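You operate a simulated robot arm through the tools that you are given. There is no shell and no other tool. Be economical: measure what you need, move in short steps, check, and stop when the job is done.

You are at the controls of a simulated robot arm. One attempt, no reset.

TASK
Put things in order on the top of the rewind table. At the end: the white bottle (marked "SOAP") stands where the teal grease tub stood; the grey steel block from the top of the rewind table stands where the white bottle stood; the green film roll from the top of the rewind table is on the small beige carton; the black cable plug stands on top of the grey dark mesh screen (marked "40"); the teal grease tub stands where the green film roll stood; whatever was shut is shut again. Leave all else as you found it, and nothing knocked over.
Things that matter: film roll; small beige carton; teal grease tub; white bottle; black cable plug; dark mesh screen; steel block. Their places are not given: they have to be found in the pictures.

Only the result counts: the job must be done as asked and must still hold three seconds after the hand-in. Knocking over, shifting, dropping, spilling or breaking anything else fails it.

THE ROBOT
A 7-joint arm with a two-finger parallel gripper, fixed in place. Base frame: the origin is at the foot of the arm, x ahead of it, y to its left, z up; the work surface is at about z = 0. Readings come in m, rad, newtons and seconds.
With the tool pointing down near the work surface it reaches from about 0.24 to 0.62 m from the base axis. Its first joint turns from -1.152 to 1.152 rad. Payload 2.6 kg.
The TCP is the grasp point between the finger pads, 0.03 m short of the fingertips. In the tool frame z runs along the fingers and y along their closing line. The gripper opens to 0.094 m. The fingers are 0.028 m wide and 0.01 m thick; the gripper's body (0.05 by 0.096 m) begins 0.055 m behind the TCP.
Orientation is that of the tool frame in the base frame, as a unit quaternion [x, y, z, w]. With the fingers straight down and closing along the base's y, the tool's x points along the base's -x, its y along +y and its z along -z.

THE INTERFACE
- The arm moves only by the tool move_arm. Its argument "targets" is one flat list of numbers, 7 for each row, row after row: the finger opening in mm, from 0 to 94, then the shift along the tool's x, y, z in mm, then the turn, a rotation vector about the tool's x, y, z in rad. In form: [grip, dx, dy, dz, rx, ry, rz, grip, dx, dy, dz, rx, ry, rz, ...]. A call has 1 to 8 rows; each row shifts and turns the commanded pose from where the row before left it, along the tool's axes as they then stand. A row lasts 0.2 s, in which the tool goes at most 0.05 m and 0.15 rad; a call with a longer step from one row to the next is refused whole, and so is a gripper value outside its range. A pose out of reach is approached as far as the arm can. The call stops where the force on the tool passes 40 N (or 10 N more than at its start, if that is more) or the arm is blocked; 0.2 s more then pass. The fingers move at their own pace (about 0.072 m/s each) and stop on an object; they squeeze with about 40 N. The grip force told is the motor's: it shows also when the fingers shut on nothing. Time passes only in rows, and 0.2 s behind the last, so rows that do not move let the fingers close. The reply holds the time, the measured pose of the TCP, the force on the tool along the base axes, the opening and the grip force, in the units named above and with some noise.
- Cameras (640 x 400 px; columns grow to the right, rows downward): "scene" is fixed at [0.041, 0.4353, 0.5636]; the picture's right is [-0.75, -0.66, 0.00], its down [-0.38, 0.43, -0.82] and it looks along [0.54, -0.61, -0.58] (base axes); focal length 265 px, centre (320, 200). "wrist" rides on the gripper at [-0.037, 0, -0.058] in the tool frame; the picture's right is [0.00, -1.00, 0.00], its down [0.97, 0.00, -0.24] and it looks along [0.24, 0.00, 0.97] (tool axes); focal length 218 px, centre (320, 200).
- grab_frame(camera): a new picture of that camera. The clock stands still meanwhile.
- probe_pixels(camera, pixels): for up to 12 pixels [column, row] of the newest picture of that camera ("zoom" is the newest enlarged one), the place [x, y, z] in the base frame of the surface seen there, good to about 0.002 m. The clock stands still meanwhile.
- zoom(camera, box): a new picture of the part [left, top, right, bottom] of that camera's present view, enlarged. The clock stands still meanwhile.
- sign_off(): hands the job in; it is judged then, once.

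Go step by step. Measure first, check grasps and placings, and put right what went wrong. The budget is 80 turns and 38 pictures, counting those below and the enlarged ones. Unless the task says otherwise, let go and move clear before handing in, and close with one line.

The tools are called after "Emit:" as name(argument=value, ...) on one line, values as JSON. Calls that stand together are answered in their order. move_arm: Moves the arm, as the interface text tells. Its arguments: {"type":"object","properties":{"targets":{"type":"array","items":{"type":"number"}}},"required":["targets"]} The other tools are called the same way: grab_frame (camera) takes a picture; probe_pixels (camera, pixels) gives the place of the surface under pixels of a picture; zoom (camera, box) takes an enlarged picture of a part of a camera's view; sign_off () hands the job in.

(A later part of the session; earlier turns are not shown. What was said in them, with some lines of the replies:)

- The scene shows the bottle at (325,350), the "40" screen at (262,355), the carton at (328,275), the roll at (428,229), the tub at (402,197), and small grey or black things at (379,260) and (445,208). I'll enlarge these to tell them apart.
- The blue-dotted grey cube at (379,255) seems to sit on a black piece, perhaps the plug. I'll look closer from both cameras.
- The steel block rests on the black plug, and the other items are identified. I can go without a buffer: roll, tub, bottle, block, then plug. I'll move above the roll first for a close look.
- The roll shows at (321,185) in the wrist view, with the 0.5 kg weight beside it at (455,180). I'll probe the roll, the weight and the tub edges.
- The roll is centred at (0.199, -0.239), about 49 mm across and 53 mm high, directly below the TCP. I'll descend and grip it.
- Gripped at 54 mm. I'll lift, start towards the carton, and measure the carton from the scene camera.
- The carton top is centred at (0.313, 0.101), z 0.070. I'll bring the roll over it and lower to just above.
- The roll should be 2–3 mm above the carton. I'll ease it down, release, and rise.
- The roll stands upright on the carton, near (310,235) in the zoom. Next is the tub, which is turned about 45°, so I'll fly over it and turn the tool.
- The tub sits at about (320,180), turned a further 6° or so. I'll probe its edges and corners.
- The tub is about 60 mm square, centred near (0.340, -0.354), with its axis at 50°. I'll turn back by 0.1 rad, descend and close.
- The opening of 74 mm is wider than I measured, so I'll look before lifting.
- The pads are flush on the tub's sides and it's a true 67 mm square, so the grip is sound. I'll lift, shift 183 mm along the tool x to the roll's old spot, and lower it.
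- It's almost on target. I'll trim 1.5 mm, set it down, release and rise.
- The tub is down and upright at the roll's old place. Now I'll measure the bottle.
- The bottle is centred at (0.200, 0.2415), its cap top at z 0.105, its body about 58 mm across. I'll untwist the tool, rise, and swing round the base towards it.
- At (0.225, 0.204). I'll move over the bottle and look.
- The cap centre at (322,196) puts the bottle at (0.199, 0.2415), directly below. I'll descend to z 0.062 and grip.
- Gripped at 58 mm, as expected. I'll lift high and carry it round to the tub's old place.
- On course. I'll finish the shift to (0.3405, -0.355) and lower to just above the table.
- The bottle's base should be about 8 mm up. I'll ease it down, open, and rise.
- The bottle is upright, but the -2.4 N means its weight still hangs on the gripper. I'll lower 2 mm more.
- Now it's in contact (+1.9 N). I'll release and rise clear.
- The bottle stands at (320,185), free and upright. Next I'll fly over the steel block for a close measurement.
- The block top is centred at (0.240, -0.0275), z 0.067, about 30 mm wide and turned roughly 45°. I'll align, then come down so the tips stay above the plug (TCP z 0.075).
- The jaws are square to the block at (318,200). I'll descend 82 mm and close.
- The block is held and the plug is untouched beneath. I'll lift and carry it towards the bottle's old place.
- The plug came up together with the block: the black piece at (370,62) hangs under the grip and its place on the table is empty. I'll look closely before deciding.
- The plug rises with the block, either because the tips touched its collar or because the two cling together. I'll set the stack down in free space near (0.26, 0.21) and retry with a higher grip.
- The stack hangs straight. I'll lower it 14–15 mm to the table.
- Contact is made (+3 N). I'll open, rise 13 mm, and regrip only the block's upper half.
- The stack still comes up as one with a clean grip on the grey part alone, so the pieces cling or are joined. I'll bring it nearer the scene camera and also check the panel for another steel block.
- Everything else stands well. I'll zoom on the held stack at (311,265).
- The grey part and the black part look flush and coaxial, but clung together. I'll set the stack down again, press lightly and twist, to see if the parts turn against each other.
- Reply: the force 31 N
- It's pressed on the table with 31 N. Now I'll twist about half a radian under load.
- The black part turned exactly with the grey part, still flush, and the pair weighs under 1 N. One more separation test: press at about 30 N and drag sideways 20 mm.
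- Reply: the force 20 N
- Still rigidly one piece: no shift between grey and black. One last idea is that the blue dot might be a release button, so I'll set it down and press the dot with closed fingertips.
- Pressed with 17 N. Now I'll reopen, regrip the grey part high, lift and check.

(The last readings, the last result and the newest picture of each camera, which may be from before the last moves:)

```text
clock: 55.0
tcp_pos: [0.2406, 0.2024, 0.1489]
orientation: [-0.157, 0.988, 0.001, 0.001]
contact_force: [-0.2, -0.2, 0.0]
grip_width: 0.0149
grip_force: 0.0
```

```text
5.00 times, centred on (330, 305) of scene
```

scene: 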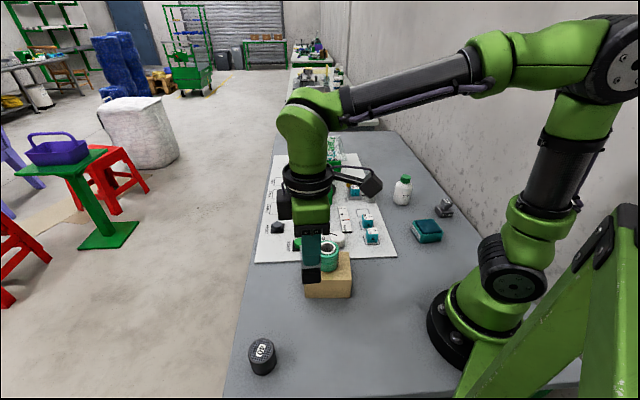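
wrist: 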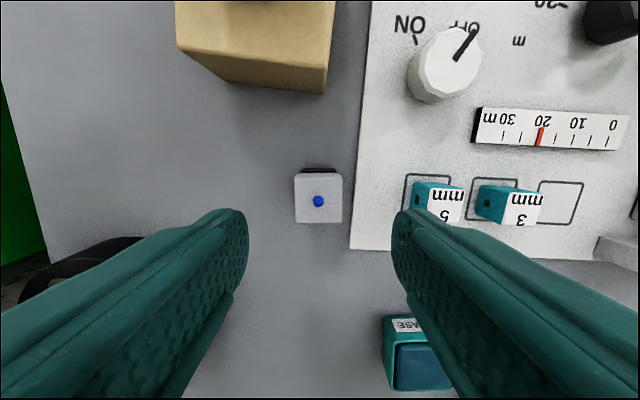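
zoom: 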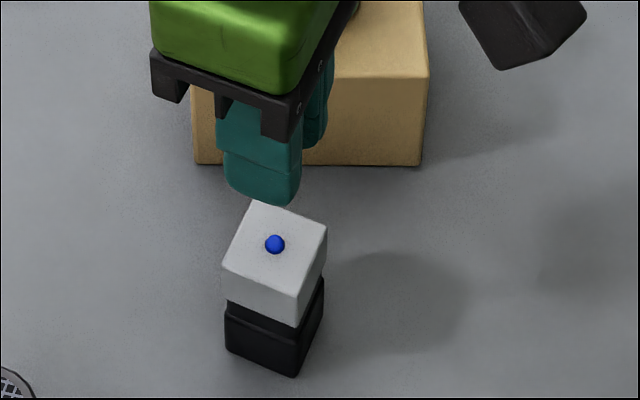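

I stopped too high and closed on air above the block; nothing was moved. I'll go down to z 0.087, grip, lift, carry to the bottle's old place, and feel for where contact comes.

Emit:
move_arm(targets=[50, 0, 0, 0, 0, 0, 0, 50, 0, 0, 0, 0, 0, 0, 50, 0, 0, 40, 0, 0, 0, 50, 0, 0, 22, 0, 0, 0, 15, 0, 0, 0, 0, 0, 0, 15, 0, 0, 0, 0, 0, 0, 15, 0, 0, 0, 0, 0, 0])

Emit:
move_arm(targets=[15, 0, 0, -40, 0, 0, 0, 15, 0, 0, -10, 0, 0, 0, 15, 13.6, 24.2, 0, 0, 0, 0, 15, 13.6, 24.2, 0, 0, 0, 0, 15, 0, 0, 40, 0, 0, 0, 15, 0, 0, 8, 0, 0, 0, 15, 0, 0, 2.5, 0, 0, 0, 15, 0, 0, 1, 0, 0, 0])

```text
clock: 56.6
tcp_pos: [0.2413, 0.2033, 0.0862]
orientation: [-0.158, 0.988, 0.0, 0.0]
contact_force: [0.4, -0.3, 0.5]
grip_width: 0.0308
grip_force: 40.1
```

```text
clock: 58.4
tcp_pos: [0.2001, 0.2421, 0.0861]
orientation: [-0.157, 0.988, 0.001, 0.001]
contact_force: [-5.0, -5.2, 28.8]
grip_width: 0.0309
grip_force: 39.6
```

Contact came at the same height, so the black part is still fixed under the grey: it's one piece, the cable plug with a grey head. That leaves the grey steel 0.5 kg weight as the only tabletop steel block. I'll measure the screen's top for the plug.

Emit:
zoom(camera="scene", box=[235, 325, 295, 385])

```text
6.67 times, centred on (265, 355) of scene
```

zoom: 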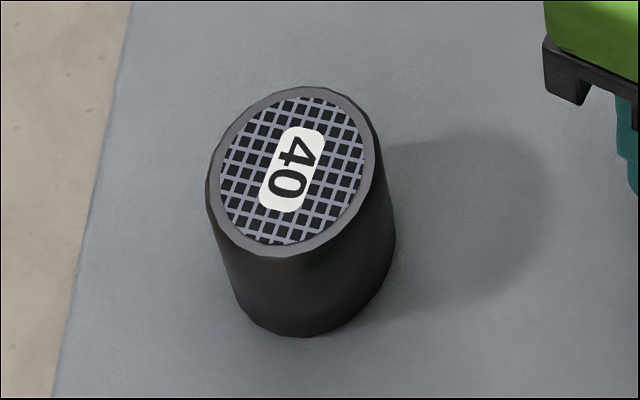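

Emit:
probe_pixels(camera="zoom", pixels=[[292, 170], [214, 175], [370, 165], [300, 92], [285, 250], [225, 225], [360, 115], [240, 120], [348, 215]])

```text
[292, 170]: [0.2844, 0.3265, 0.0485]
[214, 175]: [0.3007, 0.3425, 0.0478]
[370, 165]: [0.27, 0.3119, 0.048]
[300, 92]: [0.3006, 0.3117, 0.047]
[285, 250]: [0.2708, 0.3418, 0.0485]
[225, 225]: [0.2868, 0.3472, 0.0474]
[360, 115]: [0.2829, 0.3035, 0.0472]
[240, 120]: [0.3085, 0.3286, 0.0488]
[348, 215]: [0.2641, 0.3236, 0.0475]
```

The screen's top is centred at (0.2855, 0.3265), z 0.048. I'll lift the plug and bring it above.

Emit:
move_arm(targets=[15, 0, 0, -45, 0, 0, 0, 15, 0, 0, -45, 0, 0, 0, 15, -35.9, 17.8, 0, 0, 0, 0, 15, -35.9, 17.8, 0, 0, 0, 0, 15, -35.9, 17.8, 0, 0, 0, 0, 15, 0, 0, 0, 0, 0, 0])

```text
clock: 59.8
tcp_pos: [0.2861, 0.3238, 0.1774]
orientation: [-0.158, 0.987, 0.0, 0.0]
contact_force: [-0.2, -0.7, -0.7]
grip_width: 0.0309
grip_force: 39.7
```

Nearly over the centre. I'll trim 2 mm and lower to just above the top.

Emit:
move_arm(targets=[15, 0, 2, 30, 0, 0, 0, 15, 0, 0, 9, 0, 0, 0, 15, 0, 0, 0, 0, 0, 0])

Emit:
zoom(camera="scene", box=[220, 290, 310, 385])

```text
clock: 60.6
tcp_pos: [0.2854, 0.3267, 0.1355]
orientation: [-0.158, 0.987, 0.0, 0.0]
contact_force: [0.5, -0.6, -0.8]
grip_width: 0.0309
grip_force: 39.7
```

```text
4.21 times, centred on (265, 338) of scene
```

zoom: 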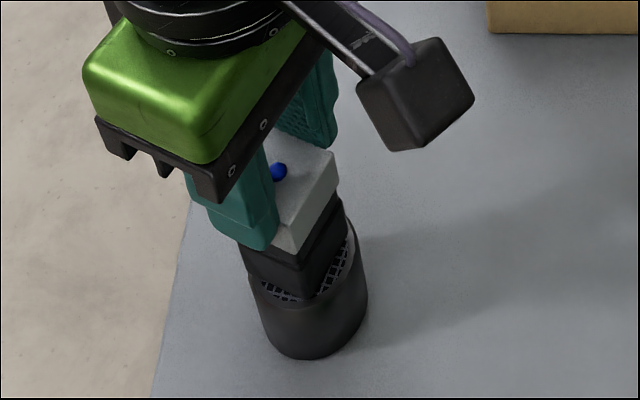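

The plug is about centred over the screen, just above it. I'll ease it down to contact.

Emit:
move_arm(targets=[15, 0, 0, 1, 0, 0, 0, 15, 0, 0, 1, 0, 0, 0, 15, 0, 0, 0, 0, 0, 0])

```text
clock: 61.4
tcp_pos: [0.2835, 0.3262, 0.134]
orientation: [-0.158, 0.987, 0.001, 0.001]
contact_force: [0.3, 0.9, -0.4]
grip_width: 0.0308
grip_force: 39.9
```

Emit:
move_arm(targets=[15, 0, 0, 0.8, 0, 0, 0, 15, 0, 0, 0, 0, 0, 0])

```text
clock: 62.0
tcp_pos: [0.2838, 0.3269, 0.1329]
orientation: [-0.158, 0.987, 0.001, 0.001]
contact_force: [0.6, 0.0, 3.8]
grip_width: 0.0311
grip_force: 40.2
```

Contact (+3.8 N). I'll release, rise and look.

Emit:
move_arm(targets=[50, 0, 0, 0, 0, 0, 0, 60, 0, 0, 0, 0, 0, 0, 60, 0, 0, -20, 0, 0, 0, 60, 0, 0, -45, 0, 0, 0, 94, 0, 0, -45, 0, 0, 0])

Emit:
zoom(camera="scene", box=[220, 290, 310, 385])

```text
clock: 63.2
tcp_pos: [0.2837, 0.327, 0.2429]
orientation: [-0.159, 0.987, 0.0, 0.0]
contact_force: [0.5, -1.4, 0.0]
grip_width: 0.094
grip_force: 0.0
```

```text
4.21 times, centred on (265, 338) of scene
```

zoom: 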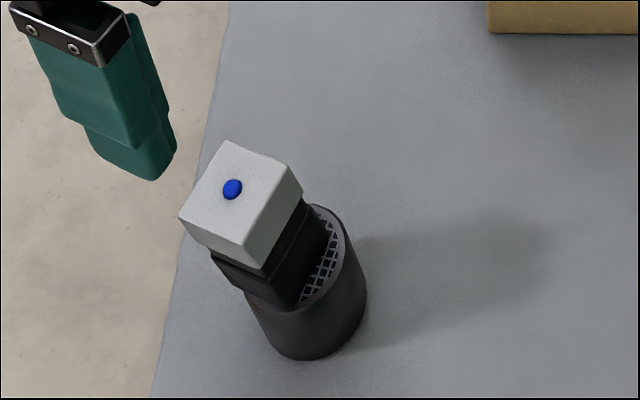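

The plug now looks shifted or leaning towards the front-left of the screen (corner at (295,310)). I'll probe its pose.

Emit:
probe_pixels(camera="zoom", pixels=[[229, 145], [298, 190], [245, 255], [184, 215], [217, 263], [292, 303], [320, 235], [325, 250], [340, 225], [280, 318], [240, 200], [250, 285]])

```text
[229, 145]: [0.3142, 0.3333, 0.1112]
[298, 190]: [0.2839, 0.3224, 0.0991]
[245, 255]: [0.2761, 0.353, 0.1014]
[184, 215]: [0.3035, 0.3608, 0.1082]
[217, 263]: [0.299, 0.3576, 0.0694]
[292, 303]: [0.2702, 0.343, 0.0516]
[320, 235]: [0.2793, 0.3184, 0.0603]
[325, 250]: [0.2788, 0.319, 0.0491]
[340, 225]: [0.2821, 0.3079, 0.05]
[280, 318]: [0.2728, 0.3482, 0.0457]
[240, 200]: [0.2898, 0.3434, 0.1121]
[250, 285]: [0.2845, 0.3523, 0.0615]
```

The top face is tilted and the base's left corner is lifted, so it's either still moving or leaning. I'll let a moment pass with the arm still and look again.

Emit:
move_arm(targets=[94, 0, 0, 0, 0, 0, 0, 94, 0, 0, 0, 0, 0, 0, 94, 0, 0, 0, 0, 0, 0])

Emit:
grab_frame(camera="wrist")

```text
clock: 64.0
tcp_pos: [0.2834, 0.3274, 0.2422]
orientation: [-0.158, 0.987, 0.0, 0.001]
contact_force: [0.5, 0.0, -0.6]
grip_width: 0.094
grip_force: 0.0
```

```text
2 pictures are left
```

wrist: 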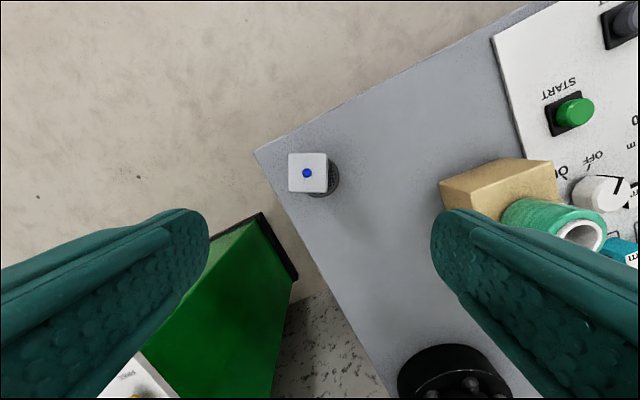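

It hasn't fallen; the head is at (308,173) with the screen peeking out at its right. I'll probe its top for tilt.

Emit:
probe_pixels(camera="wrist", pixels=[[293, 158], [323, 156], [324, 188], [293, 188], [307, 164], [307, 183], [298, 173], [318, 173], [334, 170], [334, 185], [328, 193], [337, 178]])

```text
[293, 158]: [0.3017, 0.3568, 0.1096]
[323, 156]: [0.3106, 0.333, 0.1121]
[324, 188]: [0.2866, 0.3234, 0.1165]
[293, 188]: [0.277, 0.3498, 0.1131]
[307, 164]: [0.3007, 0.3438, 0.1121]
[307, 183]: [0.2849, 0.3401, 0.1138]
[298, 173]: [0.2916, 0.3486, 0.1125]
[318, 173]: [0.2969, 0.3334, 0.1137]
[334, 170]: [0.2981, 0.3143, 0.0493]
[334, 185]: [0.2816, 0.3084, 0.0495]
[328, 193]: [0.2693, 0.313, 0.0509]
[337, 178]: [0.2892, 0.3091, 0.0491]
```

The top reads level (z ≈ 0.113), so the plug is upright but sits about 16 mm off centre, around (0.2935, 0.341). I'll regrip it over its true centre, lower down its body, and shift it back.

Emit:
move_arm(targets=[75, -13.8, 9.7, 0, 0, 0, 0, 75, 0, 0, 40, 0, 0, 0, 75, 0, 0, 40, 0, 0, 0, 75, 0, 0, 40, 0, 0, 0, 75, 0, 0, 32, 0, 0, 0, 75, 0, 0, 0, 0, 0, 0])

Emit:
move_arm(targets=[45, 0, 0, 0, 0, 0, 0, 34, 0, 0, 0, 0, 0, 0, 20, 0, 0, 0, 0, 0, 0, 20, 0, 0, 0, 0, 0, 0])

```text
clock: 65.4
tcp_pos: [0.2952, 0.3405, 0.0924]
orientation: [-0.159, 0.987, 0.0, 0.0]
contact_force: [-0.1, -0.7, 0.0]
grip_width: 0.075
grip_force: 0.1
```

```text
clock: 66.4
tcp_pos: [0.2949, 0.3398, 0.0919]
orientation: [-0.158, 0.987, 0.0, 0.0]
contact_force: [-0.2, -0.7, 0.2]
grip_width: 0.0353
grip_force: 39.7
```

The opening of 35 mm, and the picture's 13 mm sideways offset of the grey head over the black body, suggest the two may have slipped against each other. I'll carry what I hold to the free table area and feel the contact height there, away from the screen.

Emit:
move_arm(targets=[20, 0, 0, -10, 0, 0, 0, 20, 0, 0, -45, 0, 0, 0, 20, 0, 0, -45, 0, 0, 0, 20, 24, -28.9, 0, 0, 0, 0, 20, 24, -28.9, 0, 0, 0, 0, 20, 24, -28.9, 0, 0, 0, 0, 20, 24, -28.9, 0, 0, 0, 0, 20, 0, 0, 0, 0, 0, 0])

Emit:
move_arm(targets=[20, 0, 0, 45, 0, 0, 0, 20, 0, 0, 45, 0, 0, 0, 20, 0, 0, 45, 0, 0, 0, 20, 0, 0, 6, 0, 0, 0, 20, 0, 0, 2.5, 0, 0, 0, 20, 0, 0, 2, 0, 0, 0])

```text
clock: 68.2
tcp_pos: [0.2395, 0.2001, 0.1909]
orientation: [-0.158, 0.987, -0.001, 0.001]
contact_force: [-0.4, -0.5, -0.7]
grip_width: 0.0353
grip_force: 40.3
```

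```text
clock: 69.6
tcp_pos: [0.2414, 0.1997, 0.0473]
orientation: [-0.157, 0.988, 0.0, 0.0]
contact_force: [-5.1, -5.3, 23.3]
grip_width: 0.0357
grip_force: 40.1
```

Contact came at z 0.047, so the black part came along. I'll relieve the pressure, open, rise and look from above.

Emit:
move_arm(targets=[20, 0, 0, -2, 0, 0, 0, 45, 0, 0, 0, 0, 0, 0, 70, 0, 0, 0, 0, 0, 0, 80, 0, 0, 0, 0, 0, 0, 80, 0, 0, -45, 0, 0, 0, 80, 0, 0, -45, 0, 0, 0])

Emit:
grab_frame(camera="wrist")

```text
clock: 71.0
tcp_pos: [0.2394, 0.201, 0.1372]
orientation: [-0.158, 0.987, 0.0, 0.0]
contact_force: [-0.5, 0.5, -0.3]
grip_width: 0.0799
grip_force: 0.1
```

```text
1 pictures are left
```

wrist: 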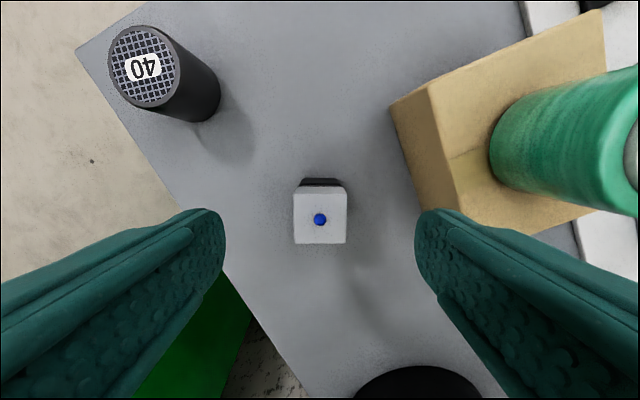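

Here head and body are aligned again at (320,215), with nothing slipped: the plug is one rigid piece and had been leaning on the screen. I'll probe the plug and screen.

Emit:
probe_pixels(camera="wrist", pixels=[[298, 192], [343, 192], [343, 240], [298, 240], [320, 204], [303, 181], [338, 181], [115, 70], [176, 65], [143, 30], [147, 104], [143, 68]])

```text
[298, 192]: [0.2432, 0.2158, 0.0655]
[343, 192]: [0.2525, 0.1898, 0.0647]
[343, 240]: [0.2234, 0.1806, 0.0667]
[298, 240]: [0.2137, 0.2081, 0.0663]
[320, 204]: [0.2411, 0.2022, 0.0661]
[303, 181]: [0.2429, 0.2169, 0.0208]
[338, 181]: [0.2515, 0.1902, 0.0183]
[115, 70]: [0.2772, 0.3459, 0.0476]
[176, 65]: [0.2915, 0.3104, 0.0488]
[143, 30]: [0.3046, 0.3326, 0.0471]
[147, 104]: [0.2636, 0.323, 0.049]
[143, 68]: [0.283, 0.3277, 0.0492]
```

The plug stands upright at (0.233, 0.1986), 6.6 mm off the TCP along the tool x, so my earlier hold was off-centre. The screen hasn't moved, with its centre at (0.2845, 0.3275). I'll regrip the plug centred and lower down.

Emit:
move_arm(targets=[80, 6.6, 0, 0, 0, 0, 0, 80, 0, 0, 45, 0, 0, 0, 80, 0, 0, 40, 0, 0, 0, 60, 0, 0, 0, 0, 0, 0, 40, 0, 0, 0, 0, 0, 0, 20, 0, 0, 0, 0, 0, 0, 20, 0, 0, 0, 0, 0, 0])

```text
clock: 72.6
tcp_pos: [0.234, 0.1994, 0.0522]
orientation: [-0.157, 0.988, 0.0, -0.001]
contact_force: [0.3, 0.6, -0.1]
grip_width: 0.0356
grip_force: 40.3
```

Gripped at the body's true 35.6 mm width. I'll lift and move over the screen's centre.

Emit:
move_arm(targets=[20, 0, 0, -40, 0, 0, 0, 20, 0, 0, -45, 0, 0, 0, 20, 0, 0, -20, 0, 0, 0, 20, -29.7, 35.4, 0, 0, 0, 0, 20, -29.7, 35.4, 0, 0, 0, 0, 20, -29.7, 35.4, 0, 0, 0, 0, 20, 0, 0, 0, 0, 0, 0])

```text
clock: 74.2
tcp_pos: [0.2853, 0.3282, 0.1572]
orientation: [-0.159, 0.987, 0.0, -0.001]
contact_force: [0.1, -0.2, -0.1]
grip_width: 0.0353
grip_force: 40.0
```

It's over the centre. I'll lower to just above the top.

Emit:
move_arm(targets=[20, 0, 0, 40, 0, 0, 0, 20, 0, 0, 13, 0, 0, 0, 20, 0, 0, 2, 0, 0, 0, 20, 0, 0, 0, 0, 0, 0])

Emit:
move_arm(targets=[20, 0, 0, 1, 0, 0, 0, 20, 0, 0, 0, 0, 0, 0])

```text
clock: 75.2
tcp_pos: [0.2853, 0.3272, 0.1028]
orientation: [-0.158, 0.987, 0.0, 0.0]
contact_force: [0.1, -0.4, -1.5]
grip_width: 0.0355
grip_force: 39.7
```

```text
clock: 75.8
tcp_pos: [0.2856, 0.3277, 0.1025]
orientation: [-0.158, 0.987, 0.0, 0.0]
contact_force: [-0.1, 0.4, -0.3]
grip_width: 0.0353
grip_force: 39.9
```

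Emit:
move_arm(targets=[20, 0, 0, 1, 0, 0, 0, 20, 0, 0, 0, 0, 0, 0])

Emit:
move_arm(targets=[20, 0, 0, 0.8, 0, 0, 0, 20, 0, 0, 0, 0, 0, 0])

```text
clock: 76.4
tcp_pos: [0.2862, 0.3277, 0.1009]
orientation: [-0.157, 0.988, 0.0, 0.0]
contact_force: [0.4, 0.0, -0.5]
grip_width: 0.0354
grip_force: 40.2
```

```text
clock: 77.0
tcp_pos: [0.2854, 0.3265, 0.0998]
orientation: [-0.158, 0.987, 0.0, 0.0]
contact_force: [-0.4, -0.3, -1.0]
grip_width: 0.0356
grip_force: 39.6
```

The base is at about the screen's top but not yet bearing. I'll go one small step more.

Emit:
move_arm(targets=[20, 0, 0, 0.8, 0, 0, 0, 20, 0, 0, 0, 0, 0, 0])

Emit:
move_arm(targets=[20, 0, 0, 0.7, 0, 0, 0, 20, 0, 0, 0, 0, 0, 0])

```text
clock: 77.6
tcp_pos: [0.2847, 0.3274, 0.1007]
orientation: [-0.159, 0.987, 0.0, 0.0]
contact_force: [0.4, 0.7, 0.5]
grip_width: 0.0353
grip_force: 40.2
```

```text
clock: 78.2
tcp_pos: [0.2849, 0.3267, 0.0992]
orientation: [-0.158, 0.988, 0.0, 0.001]
contact_force: [-0.9, -2.3, 8.4]
grip_width: 0.0355
grip_force: 39.8
```

Bearing at 8 N. I'll back off half a millimetre, open in stages, then check by feel: closing to 39 mm should meet nothing if it stands centred.

Emit:
move_arm(targets=[20, 0, 0, -0.6, 0, 0, 0, 38, 0, 0, 0, 0, 0, 0, 45, 0, 0, 0, 0, 0, 0, 60, 0, 0, 0, 0, 0, 0, 60, 0, 0, 0, 0, 0, 0, 60, 0, 0, 0, 0, 0, 0, 39, 0, 0, 0, 0, 0, 0, 39, 0, 0, 0, 0, 0, 0])

```text
clock: 80.0
tcp_pos: [0.2849, 0.3285, 0.099]
orientation: [-0.159, 0.987, -0.001, -0.001]
contact_force: [0.4, 0.6, 0.3]
grip_width: 0.0391
grip_force: 0.0
```

Nothing is touched at 39 mm, so the plug stands centred and upright. I'll open wide, rise, and swing to a pose like the starting one.

Emit:
move_arm(targets=[60, 0, 0, 0, 0, 0, 0, 75, 0, 0, 0, 0, 0, 0, 75, 0, 0, -30, 0, 0, 0, 75, 0, 0, -45, 0, 0, 0, 75, 0, 0, -45, 0, 0, 0, 94, 0, 0, -15, 0, 0, 0])

Emit:
move_arm(targets=[94, 12.6, -45.1, -9.4, 0, 0, 0, 94, 12.6, -45.1, -9.4, 0, 0, 0, 94, 12.6, -45.1, -9.4, 0, 0, 0, 94, 12.6, -45.1, -9.4, 0, 0, 0, 94, 12.6, -45.1, -9.4, 0, 0, 0, 94, 12.6, -45.1, -9.4, 0, 0, 0, 94, 12.6, -45.1, -9.4, 0, 0, 0])

Emit:
probe_pixels(camera="scene", pixels=[[443, 201], [450, 201], [438, 205], [444, 205], [436, 210], [440, 215], [450, 213], [446, 215], [452, 209], [445, 211], [440, 211], [446, 201]])

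```text
clock: 81.4
tcp_pos: [0.283, 0.3283, 0.2341]
orientation: [-0.158, 0.987, 0.001, 0.0]
contact_force: [-1.3, 0.0, -0.5]
grip_width: 0.0939
grip_force: 0.2
```

```text
clock: 83.0
tcp_pos: [0.2989, -0.0014, 0.2993]
orientation: [-0.159, 0.987, 0.001, 0.0]
contact_force: [1.3, -0.7, 1.3]
grip_width: 0.094
grip_force: 0.2
```

```text
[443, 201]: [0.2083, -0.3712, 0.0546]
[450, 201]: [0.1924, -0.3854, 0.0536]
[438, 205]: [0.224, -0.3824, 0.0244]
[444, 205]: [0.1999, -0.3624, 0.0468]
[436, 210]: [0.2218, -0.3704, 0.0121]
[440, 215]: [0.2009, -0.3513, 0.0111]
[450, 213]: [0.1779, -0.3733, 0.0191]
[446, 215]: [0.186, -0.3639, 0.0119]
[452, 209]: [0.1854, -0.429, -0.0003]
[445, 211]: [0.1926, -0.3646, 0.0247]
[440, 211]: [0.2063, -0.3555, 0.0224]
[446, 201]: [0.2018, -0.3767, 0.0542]
```

From the stored scene view the weight's base is centred near (0.200, -0.378), about 38 mm square, turned 45° and 55 mm high. I'll turn the tool to match and fly over it.

Emit:
move_arm(targets=[70, 0, 0, 0, 0, 0, 0.136, 70, 0, 0, 0, 0, 0, 0.136, 70, 0, 0, 0, 0, 0, 0.136, 70, 0, 0, 0, 0, 0, 0.136, 70, 0, 0, 0, 0, 0, 0.136, 70, 0, 0, 0, 0, 0, 0.136, 70, 0, 0, 0, 0, 0, 0.136, 70, 0, 0, 0, 0, 0, 0.136])

Emit:
move_arm(targets=[70, -23.9, -42.4, 0, 0, 0, 0, 70, -23.9, -42.4, 0, 0, 0, 0, 70, -23.9, -42.4, 0, 0, 0, 0, 70, -23.9, -42.4, 0, 0, 0, 0, 70, -23.9, -42.4, 0, 0, 0, 0, 70, -23.9, -42.4, 0, 0, 0, 0, 70, -23.9, -42.4, 0, 0, 0, 0, 70, -23.9, -42.4, 0, 0, 0, 0])

```text
clock: 84.8
tcp_pos: [0.2994, -0.0003, 0.3005]
orientation: [0.377, 0.926, 0.0, -0.001]
contact_force: [-1.2, -0.2, 0.3]
grip_width: 0.0701
grip_force: 0.1
```

```text
clock: 86.6
tcp_pos: [0.1998, -0.3769, 0.2985]
orientation: [0.376, 0.927, 0.0, 0.001]
contact_force: [-0.1, 0.3, 1.0]
grip_width: 0.0701
grip_force: 0.0
```

Over the weight. I'll descend to z 0.036 and close.

Emit:
move_arm(targets=[70, 0, 0, 45, 0, 0, 0, 70, 0, 0, 45, 0, 0, 0, 70, 0, 0, 45, 0, 0, 0, 70, 0, 0, 45, 0, 0, 0, 70, 0, 0, 45, 0, 0, 0, 70, 0, 0, 30, 0, 0, 0, 70, 0, 0, 8, 0, 0, 0])

Emit:
move_arm(targets=[50, 0, 0, 0, 0, 0, 0, 25, 0, 0, 0, 0, 0, 0, 25, 0, 0, 0, 0, 0, 0, 25, 0, 0, 0, 0, 0, 0])

Emit:
move_arm(targets=[25, 0, 0, -10, 0, 0, 0, 25, 0, 0, -10, 0, 0, 0, 25, 0, 0, 0, 0, 0, 0])

```text
clock: 88.2
tcp_pos: [0.2021, -0.3759, 0.0359]
orientation: [0.377, 0.926, 0.0, 0.0]
contact_force: [-0.1, 0.3, 0.3]
grip_width: 0.0699
grip_force: 0.0
```

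```text
clock: 89.2
tcp_pos: [0.2018, -0.3763, 0.0363]
orientation: [0.375, 0.927, 0.0, 0.0]
contact_force: [-0.7, -1.3, 0.9]
grip_width: 0.0436
grip_force: 39.4
```

```text
clock: 90.0
tcp_pos: [0.2016, -0.3763, 0.0576]
orientation: [0.375, 0.927, 0.0, -0.001]
contact_force: [0.4, -0.1, -4.6]
grip_width: 0.0435
grip_force: 40.6
```

It weighs about 0.5 kg and the grip holds at 43.5 mm. I'll lift, untwist, and carry it round to the bottle's old place.

Emit:
move_arm(targets=[25, 0, 0, -25, 0, 0, 0, 25, 0, 0, -25, 0, 0, -0.128, 25, 0, 0, -25, 0, 0, -0.128, 25, 0, 0, -25, 0, 0, -0.128, 25, 0, 0, -25, 0, 0, -0.128, 25, 0, 0, -25, 0, 0, -0.128, 25, 0, 0, 0, 0, 0, -0.13, 25, -35, 33, 0, 0, 0, 0])

Emit:
move_arm(targets=[25, -35, 33, 0, 0, 0, 0, 25, -4, 44, 0, 0, 0, 0, 25, -4, 44, 0, 0, 0, 0, 25, -4, 44, 0, 0, 0, 0, 25, -4, 44, 0, 0, 0, 0, 25, -4, 44, 0, 0, 0, 0, 25, -4, 44, 0, 0, 0, 0, 25, -4, 44, 0, 0, 0, 0])

```text
clock: 91.8
tcp_pos: [0.2342, -0.3442, 0.2066]
orientation: [0.0, 1.0, 0.001, 0.001]
contact_force: [-0.2, 0.0, -4.5]
grip_width: 0.0434
grip_force: 39.8
```

```text
clock: 93.6
tcp_pos: [0.2979, -0.0029, 0.2072]
orientation: [0.001, 1.0, -0.001, 0.0]
contact_force: [0.0, 0.1, -3.6]
grip_width: 0.0436
grip_force: 39.5
```

On course. I'll continue to the bottle's old place and start down.

Emit:
move_arm(targets=[25, 0, 44, 0, 0, 0, 0, 25, 0, 44, 0, 0, 0, 0, 25, 24.5, 39, 0, 0, 0, 0, 25, 24.5, 39, 0, 0, 0, 0, 25, 24.5, 39, 0, 0, 0, 0, 25, 24.5, 39, 0, 0, 0, 0, 25, 0, 0, 45, 0, 0, 0, 25, 0, 0, 45, 0, 0, 0])

Emit:
move_arm(targets=[25, 0, 0, 45, 0, 0, 0, 25, 0, 0, 30, 0, 0, 0, 25, 0, 0, 0, 0, 0, 0])

```text
clock: 95.4
tcp_pos: [0.2018, 0.2413, 0.116]
orientation: [0.0, 1.0, 0.001, 0.0]
contact_force: [0.5, -0.7, -5.3]
grip_width: 0.0436
grip_force: 40.3
```

```text
clock: 96.2
tcp_pos: [0.2023, 0.2413, 0.0418]
orientation: [0.0, 1.0, 0.001, 0.0]
contact_force: [0.3, 0.5, -4.8]
grip_width: 0.0436
grip_force: 39.8
```

It's a few millimetres above the table. I'll trim 2 mm towards the base and ease down.

Emit:
move_arm(targets=[25, 2, 0, 4, 0, 0, 0, 25, 0, 0, 1, 0, 0, 0, 25, 0, 0, 0.8, 0, 0, 0, 25, 0, 0, 0, 0, 0, 0])

```text
clock: 97.2
tcp_pos: [0.199, 0.242, 0.0359]
orientation: [0.001, 1.0, -0.001, 0.0]
contact_force: [-1.9, -2.0, 8.8]
grip_width: 0.0437
grip_force: 39.9
```

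It's down (+8.8 N). I'll release, rise straight up and move inward, clear of everything.

Emit:
move_arm(targets=[25, 0, 0, -0.4, 0, 0, 0, 60, 0, 0, 0, 0, 0, 0, 80, 0, 0, 0, 0, 0, 0, 80, 0, 0, -30, 0, 0, 0, 80, 0, 0, -45, 0, 0, 0, 80, 0, 0, -45, 0, 0, 0, 80, 0, 0, -45, 0, 0, 0, 80, 0, 0, -45, 0, 0, 0])

Emit:
move_arm(targets=[94, -12, -44, -10, 0, 0, 0, 94, -12, -44, -10, 0, 0, 0, 94, -12, -44, -10, 0, 0, 0, 94, -12, -44, -10, 0, 0, 0, 94, -12, -44, -10, 0, 0, 0, 94, -12, -44, -10, 0, 0, 0, 94, -12, -44, -10, 0, 0, 0, 94, -12, -40, -10, 0, 0, 0])

Emit:
grab_frame(camera="scene")

```text
clock: 99.0
tcp_pos: [0.1982, 0.2417, 0.2469]
orientation: [0.0, 1.0, -0.001, 0.0]
contact_force: [0.4, 0.5, -0.2]
grip_width: 0.0801
grip_force: 0.1
```

```text
clock: 100.8
tcp_pos: [0.2948, -0.1084, 0.3265]
orientation: [0.0, 1.0, 0.0, 0.0]
contact_force: [0.0, 0.0, -0.1]
grip_width: 0.094
grip_force: 0.1
```

```text
0 pictures are left
```

scene: 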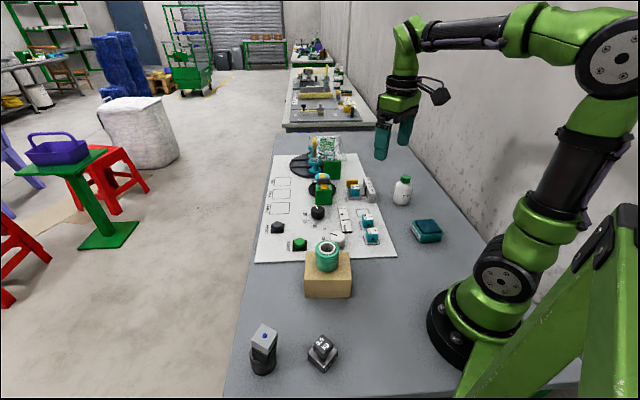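

Everything is upright: the plug at (264,340) on the screen, the weight at (322,350), roll, bottle and tub in place. I'll check positions with probes.

Emit:
probe_pixels(camera="scene", pixels=[[264, 335], [257, 335], [270, 337], [263, 328], [262, 344], [322, 341], [321, 362], [403, 181], [427, 227], [327, 246]])

```text
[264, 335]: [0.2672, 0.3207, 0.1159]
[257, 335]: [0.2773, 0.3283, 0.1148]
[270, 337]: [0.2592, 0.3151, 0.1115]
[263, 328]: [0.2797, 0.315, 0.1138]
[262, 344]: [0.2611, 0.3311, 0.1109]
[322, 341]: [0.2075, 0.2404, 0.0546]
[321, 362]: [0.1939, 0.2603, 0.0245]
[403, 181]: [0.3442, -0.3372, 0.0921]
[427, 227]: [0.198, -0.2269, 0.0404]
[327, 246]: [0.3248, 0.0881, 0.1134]
```

The plug's head reads near (0.2685, 0.3215), about 17 mm off the screen's centre. I'll probe its body and the screen in the same picture to see what moved.

Emit:
probe_pixels(camera="scene", pixels=[[255, 340], [273, 341], [263, 350], [256, 352], [270, 352], [262, 358], [252, 362], [273, 358], [262, 366], [251, 355], [274, 350], [262, 371]])

```text
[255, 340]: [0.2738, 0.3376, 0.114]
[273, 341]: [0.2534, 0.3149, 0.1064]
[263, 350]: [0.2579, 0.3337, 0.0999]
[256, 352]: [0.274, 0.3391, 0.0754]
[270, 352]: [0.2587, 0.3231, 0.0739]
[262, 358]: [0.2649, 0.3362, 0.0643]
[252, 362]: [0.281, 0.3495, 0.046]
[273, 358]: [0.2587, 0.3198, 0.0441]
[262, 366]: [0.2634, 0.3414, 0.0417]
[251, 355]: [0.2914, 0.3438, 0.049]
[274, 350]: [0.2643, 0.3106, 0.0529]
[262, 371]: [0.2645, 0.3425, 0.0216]
```

In the last picture the plug stands on the screen. It leans slightly (about 0.1–0.15 rad) and sits about 1 cm off centre, but its weight is well inside the rim. Reworking it blind, with no pictures left, risks more than it gains. The arm is clear, so I'm handing in.

Emit:
sign_off()

```text
The job is handed in.
```

I handed the job in with every named piece moved, but I can't confirm all of it: the bottle, tub and roll are in place, the plug stands on the screen about 1 cm off centre with a slight lean, and the "steel block" is my best guess. The grey cube wouldn't come off the black plug by lifting, twisting, dragging or pressing its blue dot, so I moved the two together as the plug and put the 0.5 kg steel weight where the bottle stood. If that cube was the block you meant, both the block and plug placements are wrong.
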